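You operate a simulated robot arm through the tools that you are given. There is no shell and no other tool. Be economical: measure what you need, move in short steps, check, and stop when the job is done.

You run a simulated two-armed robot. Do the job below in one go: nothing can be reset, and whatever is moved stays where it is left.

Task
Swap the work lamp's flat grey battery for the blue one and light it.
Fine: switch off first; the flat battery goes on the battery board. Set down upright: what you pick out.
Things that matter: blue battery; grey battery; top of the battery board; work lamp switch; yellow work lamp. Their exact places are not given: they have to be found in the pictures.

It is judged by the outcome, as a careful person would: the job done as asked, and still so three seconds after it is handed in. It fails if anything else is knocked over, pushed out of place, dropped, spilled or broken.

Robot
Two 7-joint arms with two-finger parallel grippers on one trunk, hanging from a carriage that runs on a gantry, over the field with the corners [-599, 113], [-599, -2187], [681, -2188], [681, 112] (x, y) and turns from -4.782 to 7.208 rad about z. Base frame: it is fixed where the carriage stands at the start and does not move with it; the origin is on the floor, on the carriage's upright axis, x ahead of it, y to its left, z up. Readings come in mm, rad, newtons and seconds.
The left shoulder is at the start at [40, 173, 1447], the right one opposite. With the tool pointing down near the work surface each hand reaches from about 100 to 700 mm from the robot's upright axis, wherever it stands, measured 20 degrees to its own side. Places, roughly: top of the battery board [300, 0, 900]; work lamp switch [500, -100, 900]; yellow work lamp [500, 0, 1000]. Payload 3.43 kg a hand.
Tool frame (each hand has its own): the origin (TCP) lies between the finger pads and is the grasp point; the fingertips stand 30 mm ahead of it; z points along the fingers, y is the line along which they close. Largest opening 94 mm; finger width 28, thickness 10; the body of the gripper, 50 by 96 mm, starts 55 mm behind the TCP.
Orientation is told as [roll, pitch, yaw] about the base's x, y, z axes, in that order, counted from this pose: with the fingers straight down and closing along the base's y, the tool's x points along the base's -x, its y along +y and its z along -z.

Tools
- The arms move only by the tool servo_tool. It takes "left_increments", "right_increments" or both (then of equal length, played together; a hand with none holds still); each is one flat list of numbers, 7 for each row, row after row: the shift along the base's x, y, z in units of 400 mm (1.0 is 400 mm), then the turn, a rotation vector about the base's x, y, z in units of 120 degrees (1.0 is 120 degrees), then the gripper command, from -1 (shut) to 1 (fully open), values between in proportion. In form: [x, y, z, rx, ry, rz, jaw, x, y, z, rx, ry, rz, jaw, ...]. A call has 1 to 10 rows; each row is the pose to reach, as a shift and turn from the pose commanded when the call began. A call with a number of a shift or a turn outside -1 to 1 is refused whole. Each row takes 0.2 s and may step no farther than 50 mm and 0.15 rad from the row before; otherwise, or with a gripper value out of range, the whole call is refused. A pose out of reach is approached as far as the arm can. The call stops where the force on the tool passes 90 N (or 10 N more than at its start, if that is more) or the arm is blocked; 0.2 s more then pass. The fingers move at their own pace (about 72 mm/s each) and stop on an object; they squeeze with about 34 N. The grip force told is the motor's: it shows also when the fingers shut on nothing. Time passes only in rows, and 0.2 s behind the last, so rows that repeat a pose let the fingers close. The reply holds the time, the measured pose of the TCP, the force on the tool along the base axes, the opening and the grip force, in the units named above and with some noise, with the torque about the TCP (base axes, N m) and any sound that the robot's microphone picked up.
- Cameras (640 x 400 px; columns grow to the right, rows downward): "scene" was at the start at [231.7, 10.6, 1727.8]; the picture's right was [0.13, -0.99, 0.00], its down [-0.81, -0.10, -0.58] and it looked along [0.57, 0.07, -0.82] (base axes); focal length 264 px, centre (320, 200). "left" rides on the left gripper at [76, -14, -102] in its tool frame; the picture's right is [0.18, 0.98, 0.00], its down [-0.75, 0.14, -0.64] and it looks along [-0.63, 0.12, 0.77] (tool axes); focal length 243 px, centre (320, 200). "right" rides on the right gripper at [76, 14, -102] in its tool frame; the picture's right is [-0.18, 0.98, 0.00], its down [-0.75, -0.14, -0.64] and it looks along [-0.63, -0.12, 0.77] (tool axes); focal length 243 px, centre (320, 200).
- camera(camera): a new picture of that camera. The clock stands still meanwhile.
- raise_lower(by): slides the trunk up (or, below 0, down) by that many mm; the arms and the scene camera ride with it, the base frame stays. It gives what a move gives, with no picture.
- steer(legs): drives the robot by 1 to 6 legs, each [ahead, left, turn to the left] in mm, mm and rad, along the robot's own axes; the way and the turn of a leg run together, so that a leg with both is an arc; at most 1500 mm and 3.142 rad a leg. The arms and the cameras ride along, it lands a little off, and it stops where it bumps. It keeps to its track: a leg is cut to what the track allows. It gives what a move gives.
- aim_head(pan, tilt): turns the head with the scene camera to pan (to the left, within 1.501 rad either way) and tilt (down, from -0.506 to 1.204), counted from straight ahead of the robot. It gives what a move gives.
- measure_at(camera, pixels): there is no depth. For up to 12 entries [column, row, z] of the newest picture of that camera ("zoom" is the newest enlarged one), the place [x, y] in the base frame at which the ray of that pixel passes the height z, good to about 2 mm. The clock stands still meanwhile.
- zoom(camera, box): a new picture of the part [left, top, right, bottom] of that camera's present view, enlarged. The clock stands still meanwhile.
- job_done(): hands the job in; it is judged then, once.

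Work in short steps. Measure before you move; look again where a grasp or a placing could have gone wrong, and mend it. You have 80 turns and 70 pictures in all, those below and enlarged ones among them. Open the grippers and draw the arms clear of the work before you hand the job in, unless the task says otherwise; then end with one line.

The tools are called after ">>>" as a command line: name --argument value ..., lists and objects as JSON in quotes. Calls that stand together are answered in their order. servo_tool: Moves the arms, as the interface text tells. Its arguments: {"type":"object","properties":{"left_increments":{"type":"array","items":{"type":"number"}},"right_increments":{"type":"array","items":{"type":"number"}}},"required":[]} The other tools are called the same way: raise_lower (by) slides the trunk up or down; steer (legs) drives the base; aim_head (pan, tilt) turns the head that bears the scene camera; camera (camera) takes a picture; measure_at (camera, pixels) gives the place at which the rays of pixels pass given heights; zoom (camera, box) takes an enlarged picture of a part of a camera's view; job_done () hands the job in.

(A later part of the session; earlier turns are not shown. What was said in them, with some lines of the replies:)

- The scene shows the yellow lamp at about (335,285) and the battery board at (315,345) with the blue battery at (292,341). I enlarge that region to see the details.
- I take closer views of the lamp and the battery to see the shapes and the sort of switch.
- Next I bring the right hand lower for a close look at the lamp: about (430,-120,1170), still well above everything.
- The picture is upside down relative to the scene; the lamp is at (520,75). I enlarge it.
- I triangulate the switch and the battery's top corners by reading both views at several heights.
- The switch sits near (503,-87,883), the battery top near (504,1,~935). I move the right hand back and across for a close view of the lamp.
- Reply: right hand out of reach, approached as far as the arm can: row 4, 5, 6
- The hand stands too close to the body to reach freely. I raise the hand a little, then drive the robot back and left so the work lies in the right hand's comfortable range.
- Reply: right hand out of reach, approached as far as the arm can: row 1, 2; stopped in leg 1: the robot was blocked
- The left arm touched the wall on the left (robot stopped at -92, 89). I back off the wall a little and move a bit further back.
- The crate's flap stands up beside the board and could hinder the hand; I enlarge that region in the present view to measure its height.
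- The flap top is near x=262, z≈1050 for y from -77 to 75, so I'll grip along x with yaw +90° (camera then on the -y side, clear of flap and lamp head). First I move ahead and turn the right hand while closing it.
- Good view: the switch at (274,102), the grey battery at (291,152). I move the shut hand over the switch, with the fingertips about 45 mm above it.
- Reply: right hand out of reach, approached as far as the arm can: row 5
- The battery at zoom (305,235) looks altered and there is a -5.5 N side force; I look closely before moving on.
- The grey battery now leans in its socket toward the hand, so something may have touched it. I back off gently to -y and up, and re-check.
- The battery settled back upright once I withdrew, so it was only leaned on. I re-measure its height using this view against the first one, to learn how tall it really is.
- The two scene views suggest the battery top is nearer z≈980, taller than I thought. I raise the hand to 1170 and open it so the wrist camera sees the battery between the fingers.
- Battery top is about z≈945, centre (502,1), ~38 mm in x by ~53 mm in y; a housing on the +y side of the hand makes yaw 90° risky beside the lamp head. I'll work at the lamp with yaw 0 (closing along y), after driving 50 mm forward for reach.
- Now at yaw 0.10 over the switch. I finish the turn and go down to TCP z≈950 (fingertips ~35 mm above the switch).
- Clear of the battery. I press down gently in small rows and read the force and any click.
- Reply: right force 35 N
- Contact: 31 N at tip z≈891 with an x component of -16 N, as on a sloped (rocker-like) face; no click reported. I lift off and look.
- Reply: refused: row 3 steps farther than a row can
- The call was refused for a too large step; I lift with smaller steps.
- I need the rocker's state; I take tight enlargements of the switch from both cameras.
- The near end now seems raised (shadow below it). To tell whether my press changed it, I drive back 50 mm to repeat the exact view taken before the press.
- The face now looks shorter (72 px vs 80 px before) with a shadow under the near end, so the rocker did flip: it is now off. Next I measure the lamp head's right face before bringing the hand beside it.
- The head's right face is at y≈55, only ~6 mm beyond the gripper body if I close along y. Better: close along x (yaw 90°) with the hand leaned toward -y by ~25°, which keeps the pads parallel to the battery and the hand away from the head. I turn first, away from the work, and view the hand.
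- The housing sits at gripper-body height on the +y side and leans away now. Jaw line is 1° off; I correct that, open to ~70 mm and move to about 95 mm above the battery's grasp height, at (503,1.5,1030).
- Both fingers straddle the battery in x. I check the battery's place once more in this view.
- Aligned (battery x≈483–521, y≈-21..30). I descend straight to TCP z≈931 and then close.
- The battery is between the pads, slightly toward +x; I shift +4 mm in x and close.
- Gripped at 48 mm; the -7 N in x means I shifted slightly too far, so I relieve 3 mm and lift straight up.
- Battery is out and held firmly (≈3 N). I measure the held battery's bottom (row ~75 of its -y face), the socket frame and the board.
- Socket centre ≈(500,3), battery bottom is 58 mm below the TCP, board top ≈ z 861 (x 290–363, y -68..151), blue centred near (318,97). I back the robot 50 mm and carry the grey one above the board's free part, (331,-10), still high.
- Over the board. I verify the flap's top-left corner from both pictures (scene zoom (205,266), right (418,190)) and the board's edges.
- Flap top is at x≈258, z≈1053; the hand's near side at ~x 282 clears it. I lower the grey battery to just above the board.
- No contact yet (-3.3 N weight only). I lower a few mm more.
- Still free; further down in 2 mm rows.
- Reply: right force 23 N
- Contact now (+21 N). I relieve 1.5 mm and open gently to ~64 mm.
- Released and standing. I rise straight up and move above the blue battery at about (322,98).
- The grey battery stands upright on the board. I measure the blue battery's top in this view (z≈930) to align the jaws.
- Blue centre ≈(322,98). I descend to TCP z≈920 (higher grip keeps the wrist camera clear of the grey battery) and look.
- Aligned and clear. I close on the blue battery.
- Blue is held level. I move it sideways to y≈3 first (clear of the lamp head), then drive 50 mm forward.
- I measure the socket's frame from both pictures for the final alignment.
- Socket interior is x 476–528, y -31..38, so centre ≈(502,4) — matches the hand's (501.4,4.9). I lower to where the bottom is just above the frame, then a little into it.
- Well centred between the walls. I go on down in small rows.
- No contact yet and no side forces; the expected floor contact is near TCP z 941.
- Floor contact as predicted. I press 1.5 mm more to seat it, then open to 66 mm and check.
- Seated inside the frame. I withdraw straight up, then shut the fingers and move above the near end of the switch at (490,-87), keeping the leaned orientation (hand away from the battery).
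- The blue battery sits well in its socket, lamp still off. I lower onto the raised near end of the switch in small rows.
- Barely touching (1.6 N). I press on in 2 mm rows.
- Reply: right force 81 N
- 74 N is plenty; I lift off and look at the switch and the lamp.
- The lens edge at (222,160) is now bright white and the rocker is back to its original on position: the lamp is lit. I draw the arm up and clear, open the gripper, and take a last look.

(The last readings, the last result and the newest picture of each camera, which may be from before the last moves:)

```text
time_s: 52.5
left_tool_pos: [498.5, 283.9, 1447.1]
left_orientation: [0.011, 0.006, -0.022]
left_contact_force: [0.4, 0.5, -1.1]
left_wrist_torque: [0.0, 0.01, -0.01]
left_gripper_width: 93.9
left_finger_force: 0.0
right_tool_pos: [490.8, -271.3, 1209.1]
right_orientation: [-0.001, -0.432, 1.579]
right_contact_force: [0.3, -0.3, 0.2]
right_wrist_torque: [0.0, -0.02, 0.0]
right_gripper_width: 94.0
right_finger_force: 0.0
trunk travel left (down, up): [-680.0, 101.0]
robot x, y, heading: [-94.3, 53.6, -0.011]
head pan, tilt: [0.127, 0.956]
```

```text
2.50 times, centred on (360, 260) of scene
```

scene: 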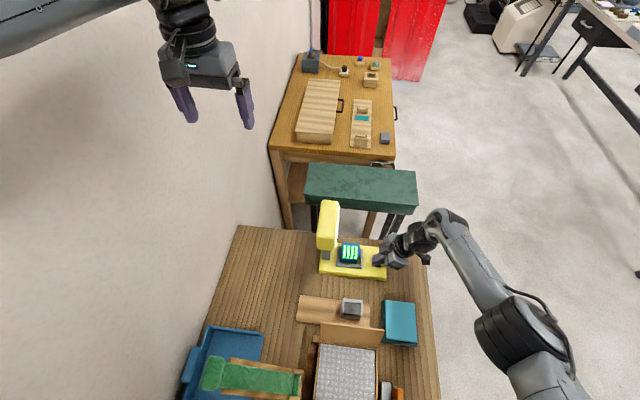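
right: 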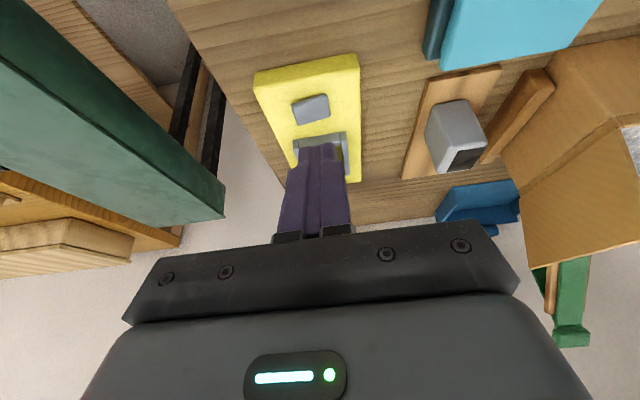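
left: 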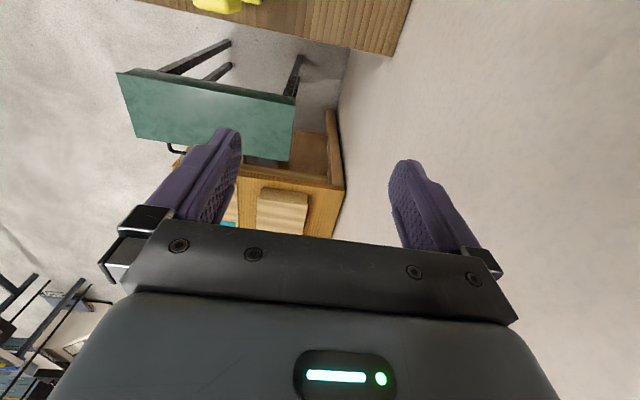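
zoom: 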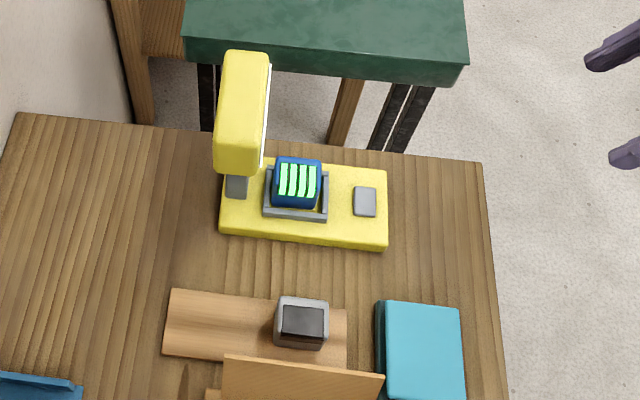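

The last picture shows the lamp lit, the blue battery seated, the grey one upright on the board, and nothing else out of place. I hand it in.

>>> job_done

```text
The job is handed in.
```

The blue battery is in the work lamp and the lamp is lit; the grey one stands upright on the battery board, and I flipped the switch off before the swap and back on after it. While I first positioned the hand, it leaned briefly on the grey battery, which settled back upright. The robot also once stopped against something on its left, probably the left arm on the wall. The last pictures show nothing else out of place.
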